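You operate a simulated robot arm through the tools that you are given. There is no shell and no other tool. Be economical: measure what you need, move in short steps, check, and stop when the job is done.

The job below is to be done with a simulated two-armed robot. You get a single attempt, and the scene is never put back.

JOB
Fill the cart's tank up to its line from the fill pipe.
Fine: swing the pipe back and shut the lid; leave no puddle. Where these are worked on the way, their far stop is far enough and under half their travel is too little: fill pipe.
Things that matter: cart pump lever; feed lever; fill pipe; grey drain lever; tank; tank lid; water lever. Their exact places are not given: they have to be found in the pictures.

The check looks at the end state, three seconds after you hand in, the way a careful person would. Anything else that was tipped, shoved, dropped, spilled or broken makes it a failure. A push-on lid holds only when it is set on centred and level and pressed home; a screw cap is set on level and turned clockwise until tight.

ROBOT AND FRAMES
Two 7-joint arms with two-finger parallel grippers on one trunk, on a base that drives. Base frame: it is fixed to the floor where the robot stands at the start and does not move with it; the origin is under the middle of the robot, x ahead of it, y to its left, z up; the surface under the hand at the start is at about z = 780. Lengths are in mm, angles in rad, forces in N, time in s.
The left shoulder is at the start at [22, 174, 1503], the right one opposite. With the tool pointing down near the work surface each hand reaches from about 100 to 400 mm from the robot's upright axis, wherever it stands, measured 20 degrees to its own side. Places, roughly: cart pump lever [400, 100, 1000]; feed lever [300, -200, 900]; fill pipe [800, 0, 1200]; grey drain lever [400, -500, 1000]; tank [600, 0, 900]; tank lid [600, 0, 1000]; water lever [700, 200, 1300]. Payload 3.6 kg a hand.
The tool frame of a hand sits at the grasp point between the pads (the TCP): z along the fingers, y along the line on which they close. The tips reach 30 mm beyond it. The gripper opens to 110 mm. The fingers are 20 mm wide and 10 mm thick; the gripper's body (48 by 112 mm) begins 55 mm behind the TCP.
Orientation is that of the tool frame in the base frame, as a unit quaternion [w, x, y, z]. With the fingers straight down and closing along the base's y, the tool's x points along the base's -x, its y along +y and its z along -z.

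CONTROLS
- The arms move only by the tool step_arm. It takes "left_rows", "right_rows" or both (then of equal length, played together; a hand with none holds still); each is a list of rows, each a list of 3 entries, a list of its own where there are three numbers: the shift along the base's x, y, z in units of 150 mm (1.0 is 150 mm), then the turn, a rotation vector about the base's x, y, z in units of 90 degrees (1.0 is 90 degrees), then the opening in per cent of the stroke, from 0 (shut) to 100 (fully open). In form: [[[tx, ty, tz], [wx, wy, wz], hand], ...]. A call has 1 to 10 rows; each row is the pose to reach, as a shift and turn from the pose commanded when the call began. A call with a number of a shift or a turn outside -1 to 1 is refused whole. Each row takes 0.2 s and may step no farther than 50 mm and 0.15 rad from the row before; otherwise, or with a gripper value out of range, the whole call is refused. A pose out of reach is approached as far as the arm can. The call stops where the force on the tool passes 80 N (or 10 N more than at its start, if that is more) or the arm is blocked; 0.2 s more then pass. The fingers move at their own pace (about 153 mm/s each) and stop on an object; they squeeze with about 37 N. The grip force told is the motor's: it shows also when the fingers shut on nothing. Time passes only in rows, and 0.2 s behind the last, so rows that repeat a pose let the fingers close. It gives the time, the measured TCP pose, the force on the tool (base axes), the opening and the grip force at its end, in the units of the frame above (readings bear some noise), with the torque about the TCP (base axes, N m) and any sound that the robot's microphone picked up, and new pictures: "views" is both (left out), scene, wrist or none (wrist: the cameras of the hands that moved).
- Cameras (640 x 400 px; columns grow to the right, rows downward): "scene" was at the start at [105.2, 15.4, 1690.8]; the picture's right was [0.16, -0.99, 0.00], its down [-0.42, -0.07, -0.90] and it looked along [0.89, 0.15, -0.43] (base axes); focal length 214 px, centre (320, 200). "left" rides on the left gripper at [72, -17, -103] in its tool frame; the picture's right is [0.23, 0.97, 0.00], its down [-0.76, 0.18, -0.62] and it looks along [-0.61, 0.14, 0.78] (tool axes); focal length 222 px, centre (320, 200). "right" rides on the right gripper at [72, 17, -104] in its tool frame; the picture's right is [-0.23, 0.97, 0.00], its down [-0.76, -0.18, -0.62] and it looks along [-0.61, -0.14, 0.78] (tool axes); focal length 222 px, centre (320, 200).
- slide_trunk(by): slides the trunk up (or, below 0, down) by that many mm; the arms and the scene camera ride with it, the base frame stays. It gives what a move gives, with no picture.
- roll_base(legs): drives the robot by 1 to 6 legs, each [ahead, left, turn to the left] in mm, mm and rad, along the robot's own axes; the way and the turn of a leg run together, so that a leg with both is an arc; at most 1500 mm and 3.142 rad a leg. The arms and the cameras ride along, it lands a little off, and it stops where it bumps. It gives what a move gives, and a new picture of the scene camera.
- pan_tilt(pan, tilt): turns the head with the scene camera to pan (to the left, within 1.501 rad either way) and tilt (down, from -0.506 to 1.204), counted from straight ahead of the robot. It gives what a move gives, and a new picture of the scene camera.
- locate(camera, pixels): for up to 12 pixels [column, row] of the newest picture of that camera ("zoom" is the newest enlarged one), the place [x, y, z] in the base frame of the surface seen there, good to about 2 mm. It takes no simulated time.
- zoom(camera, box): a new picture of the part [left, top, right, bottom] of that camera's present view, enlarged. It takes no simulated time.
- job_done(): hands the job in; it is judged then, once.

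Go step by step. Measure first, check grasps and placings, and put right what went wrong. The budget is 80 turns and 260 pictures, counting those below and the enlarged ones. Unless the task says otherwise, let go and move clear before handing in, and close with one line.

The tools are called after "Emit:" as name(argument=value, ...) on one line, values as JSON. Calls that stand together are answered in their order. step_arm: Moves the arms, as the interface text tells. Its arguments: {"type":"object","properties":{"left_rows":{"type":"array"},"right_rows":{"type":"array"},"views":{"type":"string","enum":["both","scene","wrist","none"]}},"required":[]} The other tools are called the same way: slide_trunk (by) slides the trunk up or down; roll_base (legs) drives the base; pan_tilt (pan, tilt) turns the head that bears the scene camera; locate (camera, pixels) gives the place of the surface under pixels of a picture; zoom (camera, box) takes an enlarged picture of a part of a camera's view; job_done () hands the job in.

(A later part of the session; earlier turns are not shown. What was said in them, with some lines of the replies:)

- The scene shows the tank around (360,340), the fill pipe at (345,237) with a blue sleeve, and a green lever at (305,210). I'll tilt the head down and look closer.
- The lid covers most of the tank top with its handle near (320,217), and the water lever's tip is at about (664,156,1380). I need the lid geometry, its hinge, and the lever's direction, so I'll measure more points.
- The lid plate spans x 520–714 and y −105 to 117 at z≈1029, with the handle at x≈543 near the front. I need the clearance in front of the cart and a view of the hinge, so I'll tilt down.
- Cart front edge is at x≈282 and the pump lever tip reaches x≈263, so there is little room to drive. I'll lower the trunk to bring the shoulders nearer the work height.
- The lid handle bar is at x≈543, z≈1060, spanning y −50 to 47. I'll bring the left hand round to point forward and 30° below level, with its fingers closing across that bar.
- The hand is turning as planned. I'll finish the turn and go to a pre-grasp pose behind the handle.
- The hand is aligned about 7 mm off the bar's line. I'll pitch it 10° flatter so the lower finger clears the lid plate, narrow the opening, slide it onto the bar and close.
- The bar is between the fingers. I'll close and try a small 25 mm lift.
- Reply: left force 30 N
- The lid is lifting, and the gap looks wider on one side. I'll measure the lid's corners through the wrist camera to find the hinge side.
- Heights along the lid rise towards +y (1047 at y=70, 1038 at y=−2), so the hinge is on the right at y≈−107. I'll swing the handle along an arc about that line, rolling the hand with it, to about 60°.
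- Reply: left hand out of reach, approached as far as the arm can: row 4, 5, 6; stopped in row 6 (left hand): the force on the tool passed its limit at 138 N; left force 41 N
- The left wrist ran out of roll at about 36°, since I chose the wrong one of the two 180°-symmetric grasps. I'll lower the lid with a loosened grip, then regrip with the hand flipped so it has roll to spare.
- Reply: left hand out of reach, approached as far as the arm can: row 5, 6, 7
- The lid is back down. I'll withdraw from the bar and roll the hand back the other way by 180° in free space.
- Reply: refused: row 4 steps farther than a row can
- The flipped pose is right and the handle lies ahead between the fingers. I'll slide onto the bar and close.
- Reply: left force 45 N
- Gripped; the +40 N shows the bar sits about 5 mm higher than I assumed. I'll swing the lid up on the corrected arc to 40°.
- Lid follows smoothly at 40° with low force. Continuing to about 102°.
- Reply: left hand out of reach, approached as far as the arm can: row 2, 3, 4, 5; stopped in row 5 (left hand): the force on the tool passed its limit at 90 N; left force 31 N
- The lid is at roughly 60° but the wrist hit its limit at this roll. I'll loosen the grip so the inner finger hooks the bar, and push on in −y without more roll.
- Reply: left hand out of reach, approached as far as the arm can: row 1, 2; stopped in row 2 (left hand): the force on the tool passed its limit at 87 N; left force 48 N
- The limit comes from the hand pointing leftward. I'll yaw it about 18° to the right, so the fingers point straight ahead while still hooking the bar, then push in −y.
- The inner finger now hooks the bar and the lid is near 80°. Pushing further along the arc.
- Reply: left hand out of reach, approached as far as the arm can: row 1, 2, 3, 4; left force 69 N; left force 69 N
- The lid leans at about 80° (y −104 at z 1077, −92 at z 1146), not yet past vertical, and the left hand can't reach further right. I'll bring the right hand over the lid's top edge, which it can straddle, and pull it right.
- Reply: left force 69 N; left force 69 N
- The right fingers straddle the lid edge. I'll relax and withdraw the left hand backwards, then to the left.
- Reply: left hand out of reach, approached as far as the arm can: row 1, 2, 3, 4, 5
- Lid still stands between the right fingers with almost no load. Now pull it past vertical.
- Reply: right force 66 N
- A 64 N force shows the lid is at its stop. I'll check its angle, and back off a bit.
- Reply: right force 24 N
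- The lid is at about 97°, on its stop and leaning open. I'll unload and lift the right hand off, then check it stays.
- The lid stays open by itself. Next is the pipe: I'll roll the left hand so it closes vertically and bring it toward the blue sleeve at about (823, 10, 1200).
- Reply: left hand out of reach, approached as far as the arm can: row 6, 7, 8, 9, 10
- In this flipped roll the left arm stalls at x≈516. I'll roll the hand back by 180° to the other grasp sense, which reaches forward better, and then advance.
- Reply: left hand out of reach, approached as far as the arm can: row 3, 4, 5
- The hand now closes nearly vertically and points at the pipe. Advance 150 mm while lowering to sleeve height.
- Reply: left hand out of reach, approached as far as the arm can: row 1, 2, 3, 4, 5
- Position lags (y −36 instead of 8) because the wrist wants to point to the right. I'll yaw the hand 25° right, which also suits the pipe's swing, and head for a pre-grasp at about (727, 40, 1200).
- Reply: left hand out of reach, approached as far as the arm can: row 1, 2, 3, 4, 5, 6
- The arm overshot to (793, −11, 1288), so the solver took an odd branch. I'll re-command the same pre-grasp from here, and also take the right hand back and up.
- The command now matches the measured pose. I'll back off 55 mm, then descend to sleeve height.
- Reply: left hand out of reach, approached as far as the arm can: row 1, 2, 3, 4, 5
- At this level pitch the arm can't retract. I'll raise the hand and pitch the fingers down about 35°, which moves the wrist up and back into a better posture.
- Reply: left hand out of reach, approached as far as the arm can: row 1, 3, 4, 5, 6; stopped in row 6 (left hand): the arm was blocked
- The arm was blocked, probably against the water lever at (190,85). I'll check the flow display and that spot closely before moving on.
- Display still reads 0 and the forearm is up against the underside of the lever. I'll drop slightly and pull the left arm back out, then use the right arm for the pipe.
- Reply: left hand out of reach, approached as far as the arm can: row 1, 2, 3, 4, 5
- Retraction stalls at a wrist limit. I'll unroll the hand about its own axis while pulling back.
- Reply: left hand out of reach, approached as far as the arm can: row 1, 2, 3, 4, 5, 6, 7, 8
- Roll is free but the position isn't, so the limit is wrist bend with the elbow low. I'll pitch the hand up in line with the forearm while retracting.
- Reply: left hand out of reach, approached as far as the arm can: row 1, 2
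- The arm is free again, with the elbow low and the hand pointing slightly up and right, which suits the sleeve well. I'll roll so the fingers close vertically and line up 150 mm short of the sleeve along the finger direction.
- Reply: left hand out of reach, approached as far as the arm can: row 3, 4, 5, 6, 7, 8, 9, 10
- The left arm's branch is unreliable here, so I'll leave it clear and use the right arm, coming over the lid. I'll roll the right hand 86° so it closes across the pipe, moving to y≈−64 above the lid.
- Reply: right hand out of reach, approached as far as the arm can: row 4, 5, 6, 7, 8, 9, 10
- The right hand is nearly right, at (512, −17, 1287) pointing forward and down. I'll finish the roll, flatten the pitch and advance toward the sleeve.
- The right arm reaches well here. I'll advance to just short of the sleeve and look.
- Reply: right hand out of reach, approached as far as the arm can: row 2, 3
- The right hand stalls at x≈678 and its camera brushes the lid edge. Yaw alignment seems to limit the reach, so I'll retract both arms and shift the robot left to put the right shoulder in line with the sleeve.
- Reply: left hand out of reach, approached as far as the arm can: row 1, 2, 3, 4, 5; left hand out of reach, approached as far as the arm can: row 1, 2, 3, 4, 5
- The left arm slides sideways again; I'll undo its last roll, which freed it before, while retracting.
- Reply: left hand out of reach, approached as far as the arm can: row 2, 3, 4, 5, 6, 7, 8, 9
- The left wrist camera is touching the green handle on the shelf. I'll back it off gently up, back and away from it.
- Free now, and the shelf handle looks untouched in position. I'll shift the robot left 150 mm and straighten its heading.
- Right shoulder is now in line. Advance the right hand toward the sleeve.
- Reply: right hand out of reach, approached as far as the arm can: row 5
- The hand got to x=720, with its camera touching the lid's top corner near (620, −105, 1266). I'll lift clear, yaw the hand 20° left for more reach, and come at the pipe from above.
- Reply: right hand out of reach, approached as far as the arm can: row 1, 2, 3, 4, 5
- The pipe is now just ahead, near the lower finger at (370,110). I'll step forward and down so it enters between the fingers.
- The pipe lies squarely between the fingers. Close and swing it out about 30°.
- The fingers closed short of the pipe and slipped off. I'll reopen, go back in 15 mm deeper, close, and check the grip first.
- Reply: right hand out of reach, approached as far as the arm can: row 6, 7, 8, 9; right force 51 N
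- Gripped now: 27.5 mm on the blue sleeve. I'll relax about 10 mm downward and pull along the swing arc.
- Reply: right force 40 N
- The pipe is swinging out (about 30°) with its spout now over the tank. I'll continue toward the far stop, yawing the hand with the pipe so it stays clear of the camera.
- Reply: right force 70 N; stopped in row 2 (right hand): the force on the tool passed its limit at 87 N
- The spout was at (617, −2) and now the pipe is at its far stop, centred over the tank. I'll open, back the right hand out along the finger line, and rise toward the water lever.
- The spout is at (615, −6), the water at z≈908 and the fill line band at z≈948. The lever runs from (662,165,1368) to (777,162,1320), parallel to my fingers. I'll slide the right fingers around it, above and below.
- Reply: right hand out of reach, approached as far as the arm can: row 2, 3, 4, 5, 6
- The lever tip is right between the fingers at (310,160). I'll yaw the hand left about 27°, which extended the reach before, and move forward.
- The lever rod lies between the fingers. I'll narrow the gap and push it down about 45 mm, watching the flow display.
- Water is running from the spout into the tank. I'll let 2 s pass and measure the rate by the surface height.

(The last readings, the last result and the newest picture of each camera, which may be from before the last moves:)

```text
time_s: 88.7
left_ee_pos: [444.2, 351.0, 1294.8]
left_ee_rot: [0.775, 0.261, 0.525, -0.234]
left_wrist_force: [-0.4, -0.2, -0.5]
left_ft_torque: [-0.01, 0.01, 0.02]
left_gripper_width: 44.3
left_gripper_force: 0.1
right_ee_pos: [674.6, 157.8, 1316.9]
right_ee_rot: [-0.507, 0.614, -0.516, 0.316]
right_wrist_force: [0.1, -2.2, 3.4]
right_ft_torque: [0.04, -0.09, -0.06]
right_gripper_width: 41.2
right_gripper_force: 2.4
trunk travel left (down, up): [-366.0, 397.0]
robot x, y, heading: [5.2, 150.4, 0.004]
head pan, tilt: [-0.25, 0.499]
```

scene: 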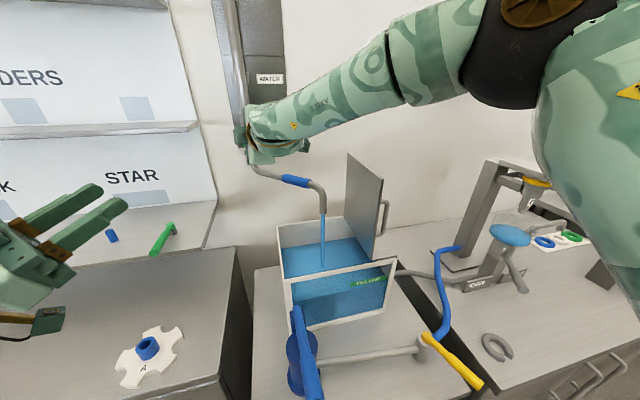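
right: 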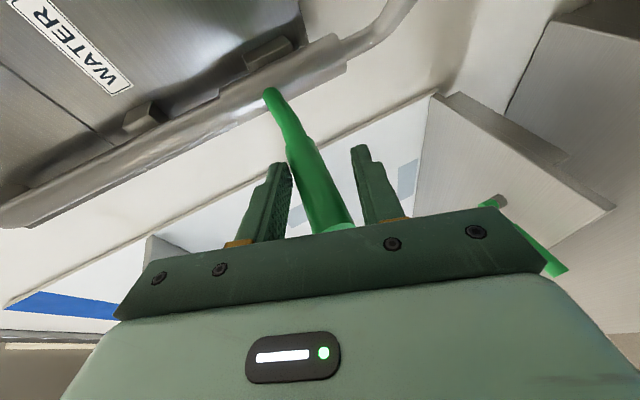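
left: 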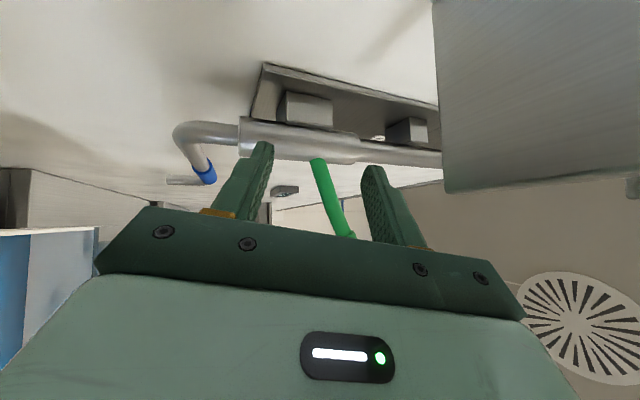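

Emit:
locate(camera="scene", pixels=[[300, 262], [345, 257], [310, 268], [340, 265], [368, 281]])

Emit:
zoom(camera="scene", box=[270, 210, 410, 330])

```text
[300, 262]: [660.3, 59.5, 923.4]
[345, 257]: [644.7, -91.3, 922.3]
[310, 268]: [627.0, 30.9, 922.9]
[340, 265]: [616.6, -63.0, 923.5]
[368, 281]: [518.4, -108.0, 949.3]
```

```text
3.33 times, centred on (340, 270) of scene
```

zoom: 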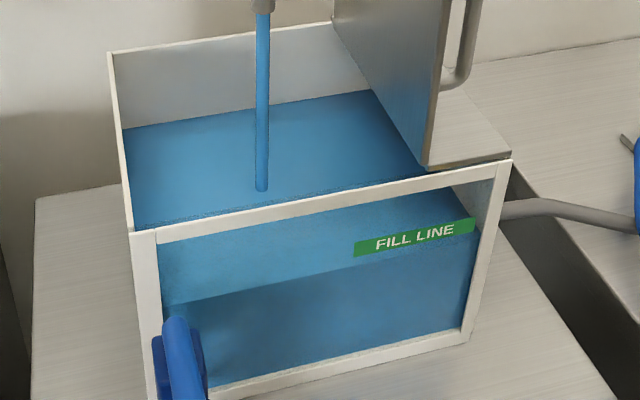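

Level is at 923, rising about 4.8 mm/s. I'll measure the fill-line band's edges now (this takes no time).

Emit:
locate(camera="zoom", pixels=[[357, 240], [357, 246], [357, 254], [357, 260], [470, 220], [470, 232], [415, 238]])

Emit:
zoom(camera="scene", box=[345, 265, 395, 300])

```text
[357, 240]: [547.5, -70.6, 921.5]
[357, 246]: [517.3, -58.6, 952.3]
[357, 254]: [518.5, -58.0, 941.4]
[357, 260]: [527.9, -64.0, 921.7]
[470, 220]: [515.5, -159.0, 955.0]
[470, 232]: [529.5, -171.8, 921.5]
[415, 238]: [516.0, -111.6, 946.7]
```

```text
11.43 times, centred on (370, 282) of scene
```

zoom: 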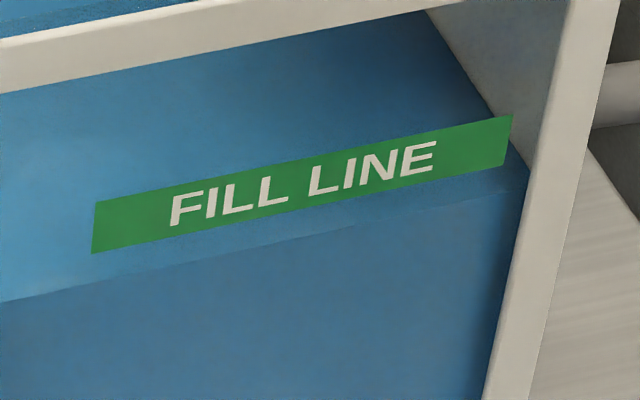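

Band spans about z 940–955, centre ≈948. I'll wait 3.2 s more and re-measure.

Emit:
step_arm(right_rows=[[[0, 0, 0], [0, 0, 0], 36], [[0, 0, 0], [0, 0, 0], 36], [[0, 0, 0], [0, 0, 0], 36], [[0, 0, 0], [0, 0, 0], 36], [[0, 0, 0], [0, 0, 0], 36], [[0, 0, 0], [0, 0, 0], 36], [[0, 0, 0], [0, 0, 0], 36], [[0, 0, 0], [0, 0, 0], 36], [[0, 0, 0], [0, 0, 0], 36], [[0, 0, 0], [0, 0, 0], 36]], views="none")

Emit:
step_arm(right_rows=[[[0, 0, 0], [0, 0, 0], 36], [[0, 0, 0], [0, 0, 0], 36], [[0, 0, 0], [0, 0, 0], 36], [[0, 0, 0], [0, 0, 0], 36]], views="scene")

Emit:
locate(camera="scene", pixels=[[300, 262], [345, 257], [310, 268], [340, 265], [350, 262], [300, 255]])

```text
time_s: 90.8
left_ee_pos: [445.3, 352.6, 1294.9]
left_ee_rot: [0.776, 0.261, 0.525, -0.234]
left_wrist_force: [-1.1, 0.5, 0.7]
left_ft_torque: [-0.01, -0.03, -0.02]
left_gripper_width: 44.0
left_gripper_force: 0.0
right_ee_pos: [676.5, 157.5, 1317.4]
right_ee_rot: [-0.506, 0.613, -0.517, 0.317]
right_wrist_force: [1.0, -1.1, 2.6]
right_ft_torque: [0.02, -0.09, -0.07]
right_gripper_width: 41.3
right_gripper_force: 1.2
trunk travel left (down, up): [-366.0, 397.0]
robot x, y, heading: [1.4, 146.8, -0.002]
head pan, tilt: [-0.25, 0.499]
```

```text
time_s: 91.8
left_ee_pos: [444.0, 353.0, 1295.1]
left_ee_rot: [0.775, 0.261, 0.525, -0.234]
left_wrist_force: [0.0, -0.3, 0.6]
left_ft_torque: [-0.03, -0.04, 0.01]
left_gripper_width: 44.1
left_gripper_force: 0.0
right_ee_pos: [675.6, 157.6, 1316.3]
right_ee_rot: [-0.506, 0.613, -0.518, 0.317]
right_wrist_force: [0.7, -2.0, 3.8]
right_ft_torque: [0.04, -0.11, -0.06]
right_gripper_width: 41.0
right_gripper_force: 1.7
trunk travel left (down, up): [-366.0, 397.0]
robot x, y, heading: [1.1, 145.2, -0.005]
head pan, tilt: [-0.25, 0.499]
```

scene: 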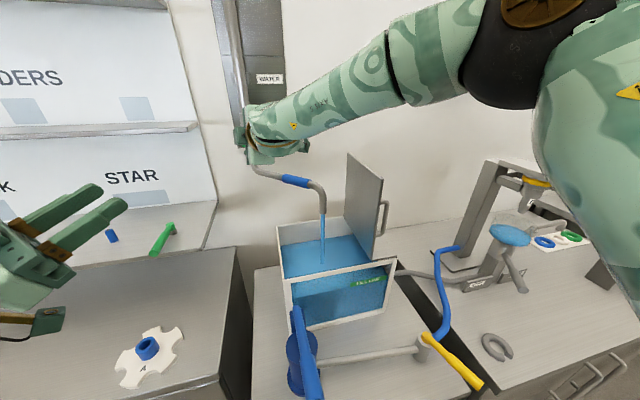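

```text
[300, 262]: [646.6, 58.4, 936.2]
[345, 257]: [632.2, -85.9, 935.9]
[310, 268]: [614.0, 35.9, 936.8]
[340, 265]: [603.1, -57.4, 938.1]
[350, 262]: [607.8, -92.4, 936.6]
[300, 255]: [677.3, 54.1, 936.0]
```

Level 936.5, rising about 4.35 mm/s. I'll hold 1.6 s more and then push the lever back up to shut it, aiming for about 947.

Emit:
step_arm(right_rows=[[[0, 0, 0], [0, 0, 0], 36], [[0, 0, 0], [0, 0, 0], 36], [[0, 0, 0], [0, 0, 0], 36], [[0, 0, 0], [0, 0, 0], 36], [[0, 0, 0], [0, 0, 0], 36], [[0, 0, 0], [0, 0, 0], 36], [[0, 0, 0], [0, 0, 0], 36]], views="none")

Emit:
step_arm(right_rows=[[[0, 0, 0.18], [0, 0, 0], 36], [[0.01, 0, 0.32], [0, 0, 0], 36], [[0.02, 0, 0.38], [0, 0, 0], 36], [[0.02, 0, 0.42], [0, 0, 0], 36]], views="both")

Emit:
locate(camera="scene", pixels=[[300, 262], [345, 257], [310, 265], [340, 262], [350, 260], [300, 255]])

```text
time_s: 93.5
left_ee_pos: [444.7, 352.3, 1295.2]
left_ee_rot: [0.776, 0.261, 0.525, -0.234]
left_wrist_force: [0.7, -0.7, -1.3]
left_ft_torque: [0.01, 0.0, -0.01]
left_gripper_width: 44.1
left_gripper_force: 0.0
right_ee_pos: [674.9, 157.9, 1317.2]
right_ee_rot: [-0.506, 0.613, -0.517, 0.317]
right_wrist_force: [0.9, -1.3, 3.4]
right_ft_torque: [0.04, -0.13, -0.05]
right_gripper_width: 41.5
right_gripper_force: 1.6
trunk travel left (down, up): [-366.0, 397.0]
robot x, y, heading: [1.0, 144.8, -0.001]
head pan, tilt: [-0.25, 0.499]
```

```text
time_s: 94.5
left_ee_pos: [445.5, 354.1, 1294.7]
left_ee_rot: [0.776, 0.261, 0.524, -0.234]
left_wrist_force: [1.2, 1.1, 0.1]
left_ft_torque: [-0.01, 0.0, 0.01]
left_gripper_width: 43.9
left_gripper_force: 0.0
right_ee_pos: [671.2, 157.4, 1374.5]
right_ee_rot: [-0.507, 0.612, -0.517, 0.317]
right_wrist_force: [-0.5, 0.2, -0.2]
right_ft_torque: [-0.01, -0.05, 0.03]
right_gripper_width: 39.6
right_gripper_force: 0.0
right hand out of reach, approached as far as the arm can: row 3, 4
trunk travel left (down, up): [-366.0, 397.0]
robot x, y, heading: [3.0, 151.2, -0.002]
head pan, tilt: [-0.25, 0.499]
```

scene: 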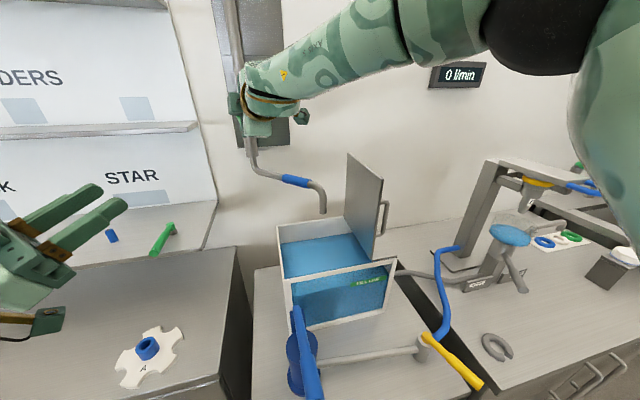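
right: 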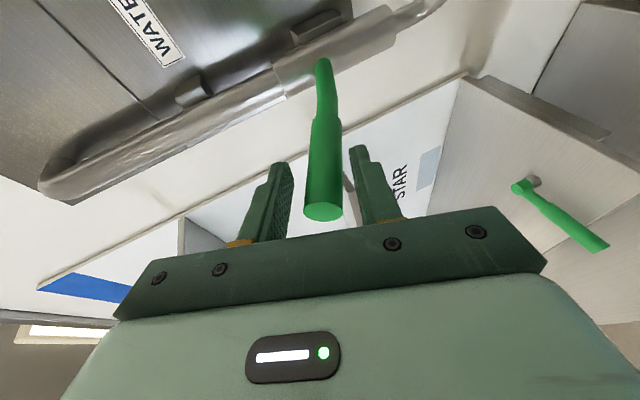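

```text
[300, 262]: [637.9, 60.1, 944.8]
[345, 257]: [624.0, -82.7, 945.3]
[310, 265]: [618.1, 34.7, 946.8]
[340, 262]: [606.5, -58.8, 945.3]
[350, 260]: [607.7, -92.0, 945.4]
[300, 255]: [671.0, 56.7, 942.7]
```

Display reads 0 l/min and the level is 945, inside the fill-line band. Now I'll back off the lever and retrace my earlier path to the pipe sleeve.

Emit:
step_arm(right_rows=[[[-0.25, 0, 0.08], [0, 0, 0], 55], [[-0.5, 0, 0.12], [0, 0, 0], 65], [[-0.63, 0, 0.05], [0, 0, -0.08], 65], [[-0.63, -0.05, -0.2], [0, 0, -0.16], 65], [[-0.63, -0.1, -0.45], [0, 0, -0.24], 65], [[-0.63, -0.15, -0.65], [0, 0, -0.3], 65], [[-0.63, -0.19, -0.76], [0, 0, -0.3], 65]], views="both")

```text
time_s: 96.0
left_ee_pos: [444.6, 352.5, 1294.5]
left_ee_rot: [0.775, 0.261, 0.525, -0.234]
left_wrist_force: [-0.3, 0.9, -0.7]
left_ft_torque: [0.01, -0.01, 0.01]
left_gripper_width: 43.9
left_gripper_force: 0.1
right_ee_pos: [578.6, 126.5, 1259.5]
right_ee_rot: [0.417, -0.476, 0.646, -0.427]
right_wrist_force: [-0.3, 0.0, -0.3]
right_ft_torque: [0.0, -0.03, -0.03]
right_gripper_width: 71.6
right_gripper_force: 0.1
trunk travel left (down, up): [-366.0, 397.0]
robot x, y, heading: [5.1, 149.3, -0.002]
head pan, tilt: [-0.25, 0.499]
```

scene: 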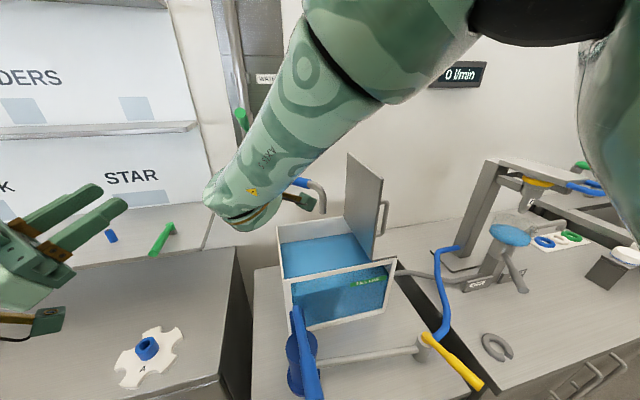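
right: 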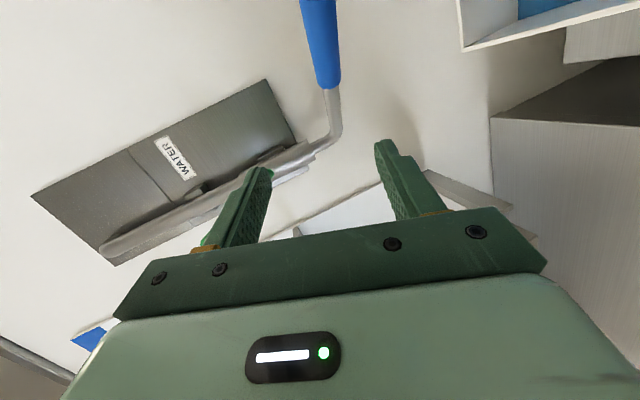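

The pose matches the earlier retreat path. I'll slide onto the sleeve and close.

Emit:
step_arm(right_rows=[[[0.14, -0.07, -0.17], [0, 0, 0], 65], [[0.39, -0.11, -0.24], [0, 0, 0], 65], [[0.64, -0.16, -0.32], [0, 0, 0], 65], [[0.85, -0.2, -0.38], [0, 0, 0], 65], [[0.85, -0.2, -0.38], [0, 0, 0], 65], [[0.85, -0.2, -0.38], [0, 0, 0], 0], [[0.85, -0.2, -0.38], [0, 0, 0], 0], [[0.85, -0.2, -0.38], [0, 0, 0], 0]], views="wrist")

```text
time_s: 97.8
left_ee_pos: [444.4, 353.1, 1294.5]
left_ee_rot: [0.774, 0.262, 0.526, -0.235]
left_wrist_force: [-0.9, 0.3, -0.9]
left_ft_torque: [0.0, 0.01, 0.0]
left_gripper_width: 43.7
left_gripper_force: 0.0
right_ee_pos: [708.9, 98.6, 1204.4]
right_ee_rot: [0.418, -0.476, 0.646, -0.427]
right_wrist_force: [-0.4, -0.6, 0.1]
right_ft_torque: [0.0, -0.02, 0.01]
right_gripper_width: 0.0
right_gripper_force: 37.8
trunk travel left (down, up): [-366.0, 397.0]
robot x, y, heading: [6.2, 148.3, 0.005]
head pan, tilt: [-0.25, 0.499]
```

right: 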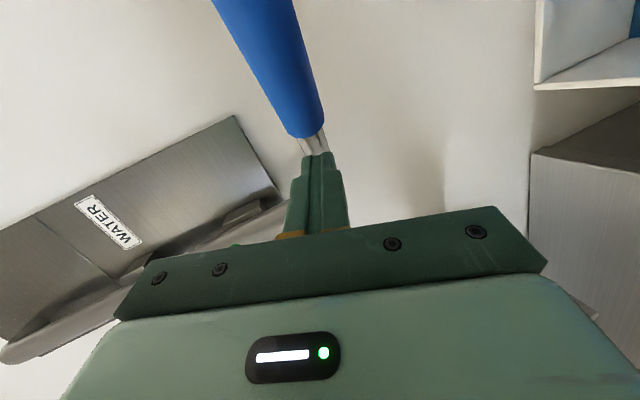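

The fingers stopped just short of the pipe. I'll reopen, go 25 mm further toward it, and close.

Emit:
step_arm(right_rows=[[[-0.05, 0.05, 0], [0, 0, 0], 65], [[-0.05, 0.05, 0], [0, 0, 0], 65], [[0.08, -0.08, -0.02], [0, 0, 0], 65], [[0.15, -0.17, -0.03], [0, 0, 0], 65], [[0.15, -0.17, -0.03], [0, 0, 0], 65], [[0.15, -0.17, -0.03], [0, 0, 0], 0], [[0.15, -0.17, -0.03], [0, 0, 0], 0], [[0.15, -0.17, -0.03], [0, 0, 0], 0]], views="wrist")

```text
time_s: 99.7
left_ee_pos: [443.7, 352.1, 1294.5]
left_ee_rot: [0.775, 0.261, 0.526, -0.235]
left_wrist_force: [-0.7, 0.2, -1.0]
left_ft_torque: [0.0, 0.01, 0.01]
left_gripper_width: 44.0
left_gripper_force: 0.0
right_ee_pos: [728.7, 72.0, 1197.8]
right_ee_rot: [0.418, -0.476, 0.646, -0.427]
right_wrist_force: [-3.4, -0.4, -4.0]
right_ft_torque: [0.01, 0.06, 0.29]
right_gripper_width: 26.8
right_gripper_force: 45.2
trunk travel left (down, up): [-366.0, 397.0]
robot x, y, heading: [4.1, 151.8, -0.002]
head pan, tilt: [-0.25, 0.499]
```

right: 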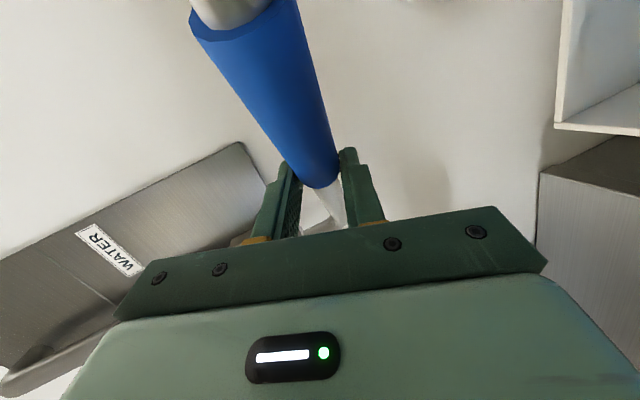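

Gripped (26.8 mm). Swing the pipe back to the wall along the reverse arc, yawing left with it.

Emit:
step_arm(right_rows=[[[0.087, -0.087, 0], [0, 0, 0.075], 0], [[0.183, -0.165, 0], [0, 0, 0.15], 0], [[0.29, -0.233, 0], [0, 0, 0.22], 0], [[0.407, -0.287, 0], [0, 0, 0.29], 0], [[0.533, -0.327, 0], [0, 0, 0.36], 0], [[0.647, -0.34, 0], [0, 0, 0.42], 0]], views="both")

```text
time_s: 101.0
left_ee_pos: [447.6, 353.1, 1293.1]
left_ee_rot: [0.775, 0.26, 0.526, -0.235]
left_wrist_force: [-0.6, 0.0, 0.4]
left_ft_torque: [0.02, 0.0, 0.04]
left_gripper_width: 43.9
left_gripper_force: 0.1
right_ee_pos: [810.1, 26.7, 1198.6]
right_ee_rot: [-0.531, 0.66, -0.459, 0.267]
right_wrist_force: [8.4, -4.7, -22.5]
right_ft_torque: [-0.57, 0.2, -1.13]
right_gripper_width: 26.6
right_gripper_force: 45.4
right hand out of reach, approached as far as the arm can: row 6
trunk travel left (down, up): [-366.0, 397.0]
robot x, y, heading: [1.7, 144.9, -0.005]
head pan, tilt: [-0.25, 0.499]
```

scene: 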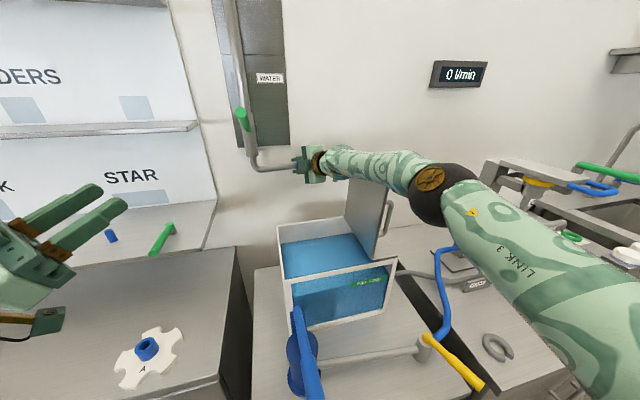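
right: 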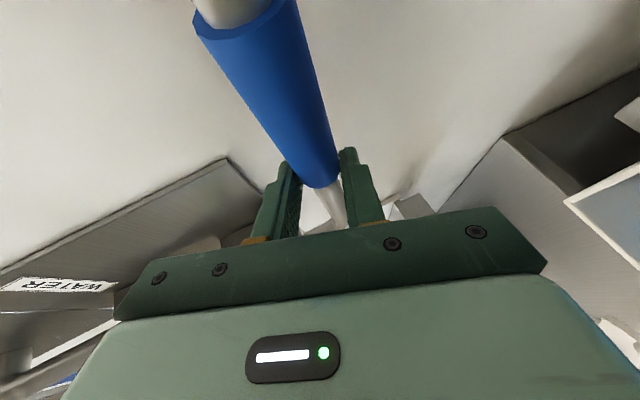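

Emit:
step_arm(right_rows=[[[0.05, -0.01, 0], [0, 0, 0], 0], [[0.1, -0.02, 0], [0, 0, 0.03], 0]], views="wrist")

Emit:
locate(camera="right", pixels=[[250, 60], [280, 110], [240, 10], [310, 160]])

```text
time_s: 101.7
left_ee_pos: [447.1, 352.9, 1293.4]
left_ee_rot: [0.774, 0.262, 0.526, -0.236]
left_wrist_force: [0.0, -0.4, 0.7]
left_ft_torque: [0.02, 0.02, -0.02]
left_gripper_width: 44.1
left_gripper_force: 0.1
right_ee_pos: [811.4, 26.2, 1199.8]
right_ee_rot: [-0.538, 0.669, -0.445, 0.255]
right_wrist_force: [6.6, -23.3, -35.5]
right_ft_torque: [-0.57, 0.42, -1.09]
right_gripper_width: 26.7
right_gripper_force: 45.2
right hand out of reach, approached as far as the arm can: row 2
trunk travel left (down, up): [-366.0, 397.0]
robot x, y, heading: [4.0, 146.8, -0.003]
head pan, tilt: [-0.25, 0.499]
```

right: 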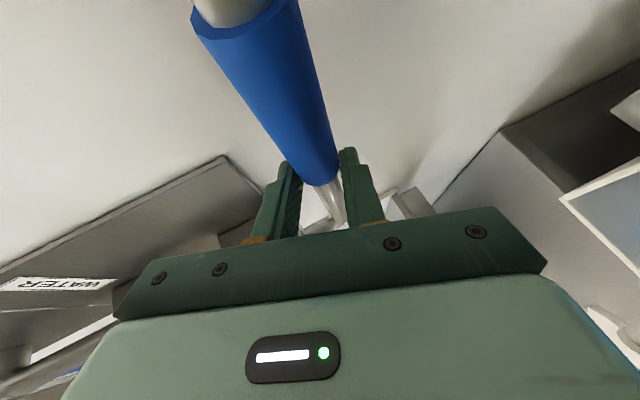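

```text
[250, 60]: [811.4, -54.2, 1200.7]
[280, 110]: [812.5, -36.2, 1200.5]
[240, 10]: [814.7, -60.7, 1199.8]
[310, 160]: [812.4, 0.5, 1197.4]
```

The sleeve face is at x≈812 all along, so the pipe is fully back on the wall. I'll release, back out up and away, and shift the robot right again so the right hand is placed to close the lid from its far side.

Emit:
step_arm(right_rows=[[[0, 0, 0], [0, 0, 0], 78], [[0, 0, 0], [0, 0, 0], 78], [[-0.08, 0, 0.07], [0, 0, 0], 78], [[-0.17, 0.02, 0.18], [0, 0, 0], 78], [[-0.3, 0.04, 0.35], [0, 0, 0], 78], [[-0.45, 0.06, 0.55], [0, 0, 0], 50], [[-0.65, 0.06, 0.72], [0, 0, 0], 20], [[-0.85, 0.06, 0.88], [0, 0, 0], 0], [[-1, 0.06, 0.98], [0, 0, 0], 0]], views="none")

Emit:
roll_base(legs=[[0, -150, 0]])

```text
time_s: 103.7
left_ee_pos: [444.6, 352.2, 1294.8]
left_ee_rot: [0.775, 0.261, 0.525, -0.234]
left_wrist_force: [-0.5, 0.3, 0.1]
left_ft_torque: [-0.01, -0.01, -0.02]
left_gripper_width: 44.0
left_gripper_force: 0.1
right_ee_pos: [657.9, 39.4, 1351.0]
right_ee_rot: [-0.54, 0.669, -0.442, 0.255]
right_wrist_force: [-0.8, -0.5, -0.1]
right_ft_torque: [0.04, 0.02, -0.01]
right_gripper_width: 0.1
right_gripper_force: 36.6
trunk travel left (down, up): [-366.0, 397.0]
robot x, y, heading: [2.6, 144.8, -0.001]
head pan, tilt: [-0.25, 0.499]
```

```text
time_s: 105.0
left_ee_pos: [444.8, 204.4, 1295.1]
left_ee_rot: [0.774, 0.262, 0.526, -0.235]
left_wrist_force: [-0.8, -0.3, 0.4]
left_ft_torque: [-0.01, 0.02, 0.01]
left_gripper_width: 43.9
left_gripper_force: 0.1
right_ee_pos: [659.3, -108.7, 1350.1]
right_ee_rot: [-0.541, 0.669, -0.441, 0.256]
right_wrist_force: [-0.5, -0.7, 0.7]
right_ft_torque: [0.0, -0.02, 0.02]
right_gripper_width: 0.0
right_gripper_force: 36.9
trunk travel left (down, up): [-366.0, 397.0]
robot x, y, heading: [4.2, 2.0, 0.003]
head pan, tilt: [-0.25, 0.499]
5 turns are left
```

scene: 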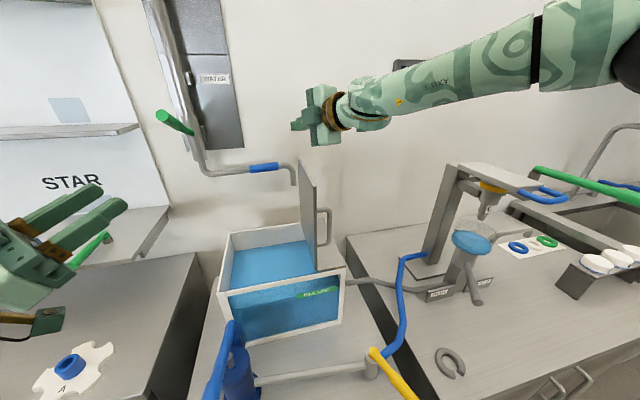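

Lid and pipe are fine. I'll move the right hand over to the far (right) side of the lid and down.

Emit:
step_arm(right_rows=[[[-0.1, -0.3, 0], [0, 0, 0], 0], [[-0.2, -0.6, 0], [0, 0, 0], 0], [[-0.3, -0.85, -0.1], [0, 0, 0], 0], [[-0.3, -0.9, -0.35], [0, 0, 0], 0], [[-0.3, -0.9, -0.6], [0, 0, 0], 0], [[-0.3, -0.9, -0.85], [0, 0, 0], 0], [[-0.3, -0.9, -0.97], [0, 0, 0], 0]], views="both")

```text
time_s: 106.6
left_ee_pos: [445.0, 204.4, 1295.1]
left_ee_rot: [0.775, 0.261, 0.525, -0.234]
left_wrist_force: [-0.5, 0.0, -0.1]
left_ft_torque: [0.01, 0.01, -0.02]
left_gripper_width: 44.2
left_gripper_force: 0.0
right_ee_pos: [620.9, -246.2, 1215.6]
right_ee_rot: [-0.538, 0.672, -0.443, 0.252]
right_wrist_force: [-0.7, 0.2, 0.5]
right_ft_torque: [-0.03, -0.01, 0.0]
right_gripper_width: 0.1
right_gripper_force: 37.2
right hand out of reach, approached as far as the arm can: row 2, 3, 4, 7
trunk travel left (down, up): [-366.0, 397.0]
robot x, y, heading: [1.3, -4.3, 0.002]
head pan, tilt: [-0.25, 0.499]
4 turns are left
```

scene: 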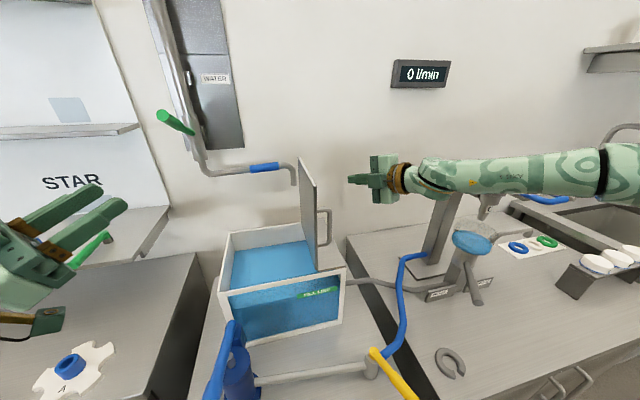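
right: 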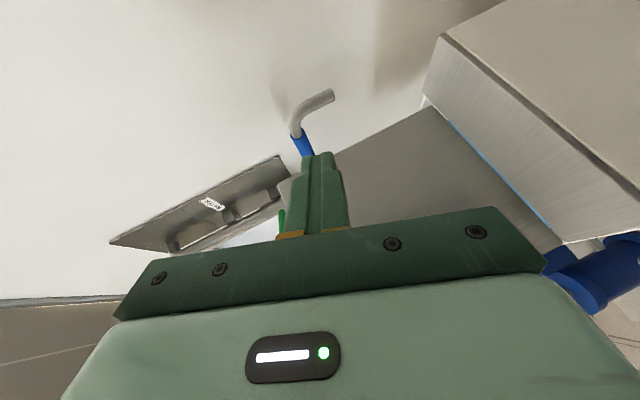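

The right hand is on the lid's far side. I'll sweep left along the arc to push the lid over and down, then lift clear.

Emit:
step_arm(right_rows=[[[0.273, 0, -0.03], [0, 0, 0], 0], [[0.52, 0, -0.07], [0, 0, 0], 0], [[0.52, 0, -0.07], [0, 0, 0], 0]], views="none")

```text
time_s: 107.4
left_ee_pos: [443.5, 205.7, 1293.9]
left_ee_rot: [0.776, 0.261, 0.524, -0.234]
left_wrist_force: [-0.6, 1.1, -1.0]
left_ft_torque: [0.02, 0.01, -0.03]
left_gripper_width: 43.9
left_gripper_force: 0.1
right_ee_pos: [699.2, -245.5, 1207.7]
right_ee_rot: [-0.539, 0.669, -0.442, 0.256]
right_wrist_force: [0.0, 0.0, 0.3]
right_ft_torque: [-0.05, -0.01, 0.02]
right_gripper_width: 0.0
right_gripper_force: 36.2
trunk travel left (down, up): [-366.0, 397.0]
robot x, y, heading: [0.7, -0.7, 0.001]
head pan, tilt: [-0.25, 0.499]
3 turns are left
```

I put that shift on x instead of y by mistake, but the hand is clear of everything. I'll come back in x and do the real sweep in +y along the arc, then lift.

Emit:
step_arm(right_rows=[[[-0.28, 0, 0], [0, 0, 0], 0], [[-0.5, 0.1, 0], [0, 0, 0], 0], [[-0.5, 0.35, -0.02], [0, 0, 0], 0], [[-0.5, 0.55, -0.02], [0, 0, 0], 0], [[-0.5, 0.72, 0], [0, 0, 0], 0], [[-0.5, 0.87, 0], [0, 0, 0], 0], [[-0.5, 0.99, 0], [0, 0, 0], 0]], views="none")

Emit:
step_arm(right_rows=[[[0, 0.17, -0.04], [0, 0, 0], 0], [[0, 0.33, -0.09], [0, 0, 0], 0], [[0, 0.46, -0.17], [0, 0, 0], 0], [[0, 0.58, -0.25], [0, 0, 0], 0], [[0, 0.73, -0.4], [0, 0, 0], 0], [[0, 0.73, -0.4], [0, 0, 0], 0], [[0, 0.73, -0.15], [0, 0, 0], 0], [[0, 0.73, 0.15], [0, 0, 0], 0], [[-0.1, 0.73, 0.45], [0, 0, 0], 0]], views="scene")

Emit:
zoom(camera="scene", box=[180, 150, 380, 320])

Emit:
locate(camera="scene", pixels=[[240, 250], [270, 250], [300, 250], [260, 270], [300, 268], [235, 270]])

```text
time_s: 109.0
left_ee_pos: [445.7, 205.1, 1294.5]
left_ee_rot: [0.775, 0.261, 0.526, -0.234]
left_wrist_force: [0.4, 0.5, 0.0]
left_ft_torque: [0.03, -0.01, 0.03]
left_gripper_width: 44.3
left_gripper_force: 0.1
right_ee_pos: [635.7, -121.6, 1230.3]
right_ee_rot: [-0.537, 0.672, -0.444, 0.252]
right_wrist_force: [-0.4, 0.6, -0.7]
right_ft_torque: [0.0, 0.0, 0.0]
right_gripper_width: 0.3
right_gripper_force: 37.4
right hand out of reach, approached as far as the arm can: row 2, 3, 4, 5, 6, 7
trunk travel left (down, up): [-366.0, 397.0]
robot x, y, heading: [2.2, -1.4, 0.002]
head pan, tilt: [-0.25, 0.499]
```

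```text
time_s: 111.0
left_ee_pos: [443.2, 205.5, 1295.9]
left_ee_rot: [0.776, 0.261, 0.525, -0.234]
left_wrist_force: [-0.4, 0.2, 0.7]
left_ft_torque: [0.0, -0.02, 0.01]
left_gripper_width: 43.8
left_gripper_force: 0.0
right_ee_pos: [619.9, -14.1, 1297.9]
right_ee_rot: [-0.54, 0.67, -0.442, 0.255]
right_wrist_force: [-0.3, 0.1, 0.4]
right_ft_torque: [-0.02, -0.02, 0.0]
right_gripper_width: 0.0
right_gripper_force: 37.5
right hand out of reach, approached as far as the arm can: row 1, 2, 3, 4, 5, 6, 7
trunk travel left (down, up): [-366.0, 397.0]
robot x, y, heading: [2.0, -1.0, 0.002]
head pan, tilt: [-0.25, 0.499]
```

scene: 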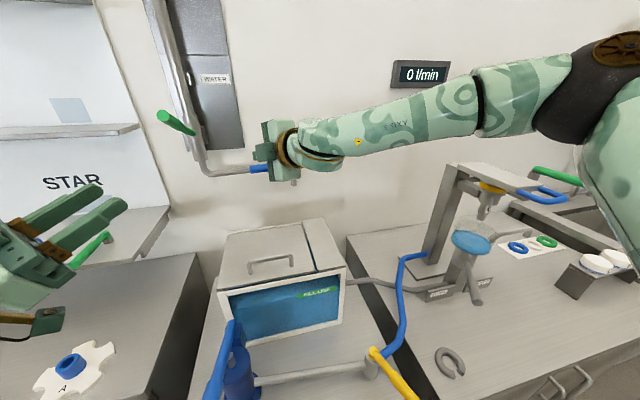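

```text
2.35 times, centred on (280, 235) of scene
```

zoom: 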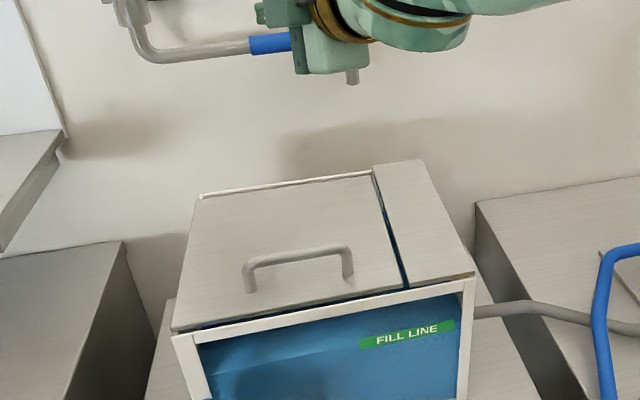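

```text
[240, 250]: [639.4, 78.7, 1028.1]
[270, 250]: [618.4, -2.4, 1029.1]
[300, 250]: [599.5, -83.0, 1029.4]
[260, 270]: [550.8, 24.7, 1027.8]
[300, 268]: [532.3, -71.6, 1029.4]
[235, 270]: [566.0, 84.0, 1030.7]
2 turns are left
```

The lid is flat and shut (z≈1029 everywhere), the water is off at 0 l/min with the level in the fill-line band, the pipe is back at the wall, and both hands hang clear. Handing in.

Emit:
job_done()

```text
The job is handed in.
```

The tank is filled to its line: the last reading was about z 945, against a band of roughly 940–955. The water lever is shut at 0 l/min, the pipe is swung back to the wall and the lid is closed, with no puddle visible. On the way, the left wrist camera lightly touched the green handle on the parts-board shelf; it looked unmoved, but I did not check its position exactly.
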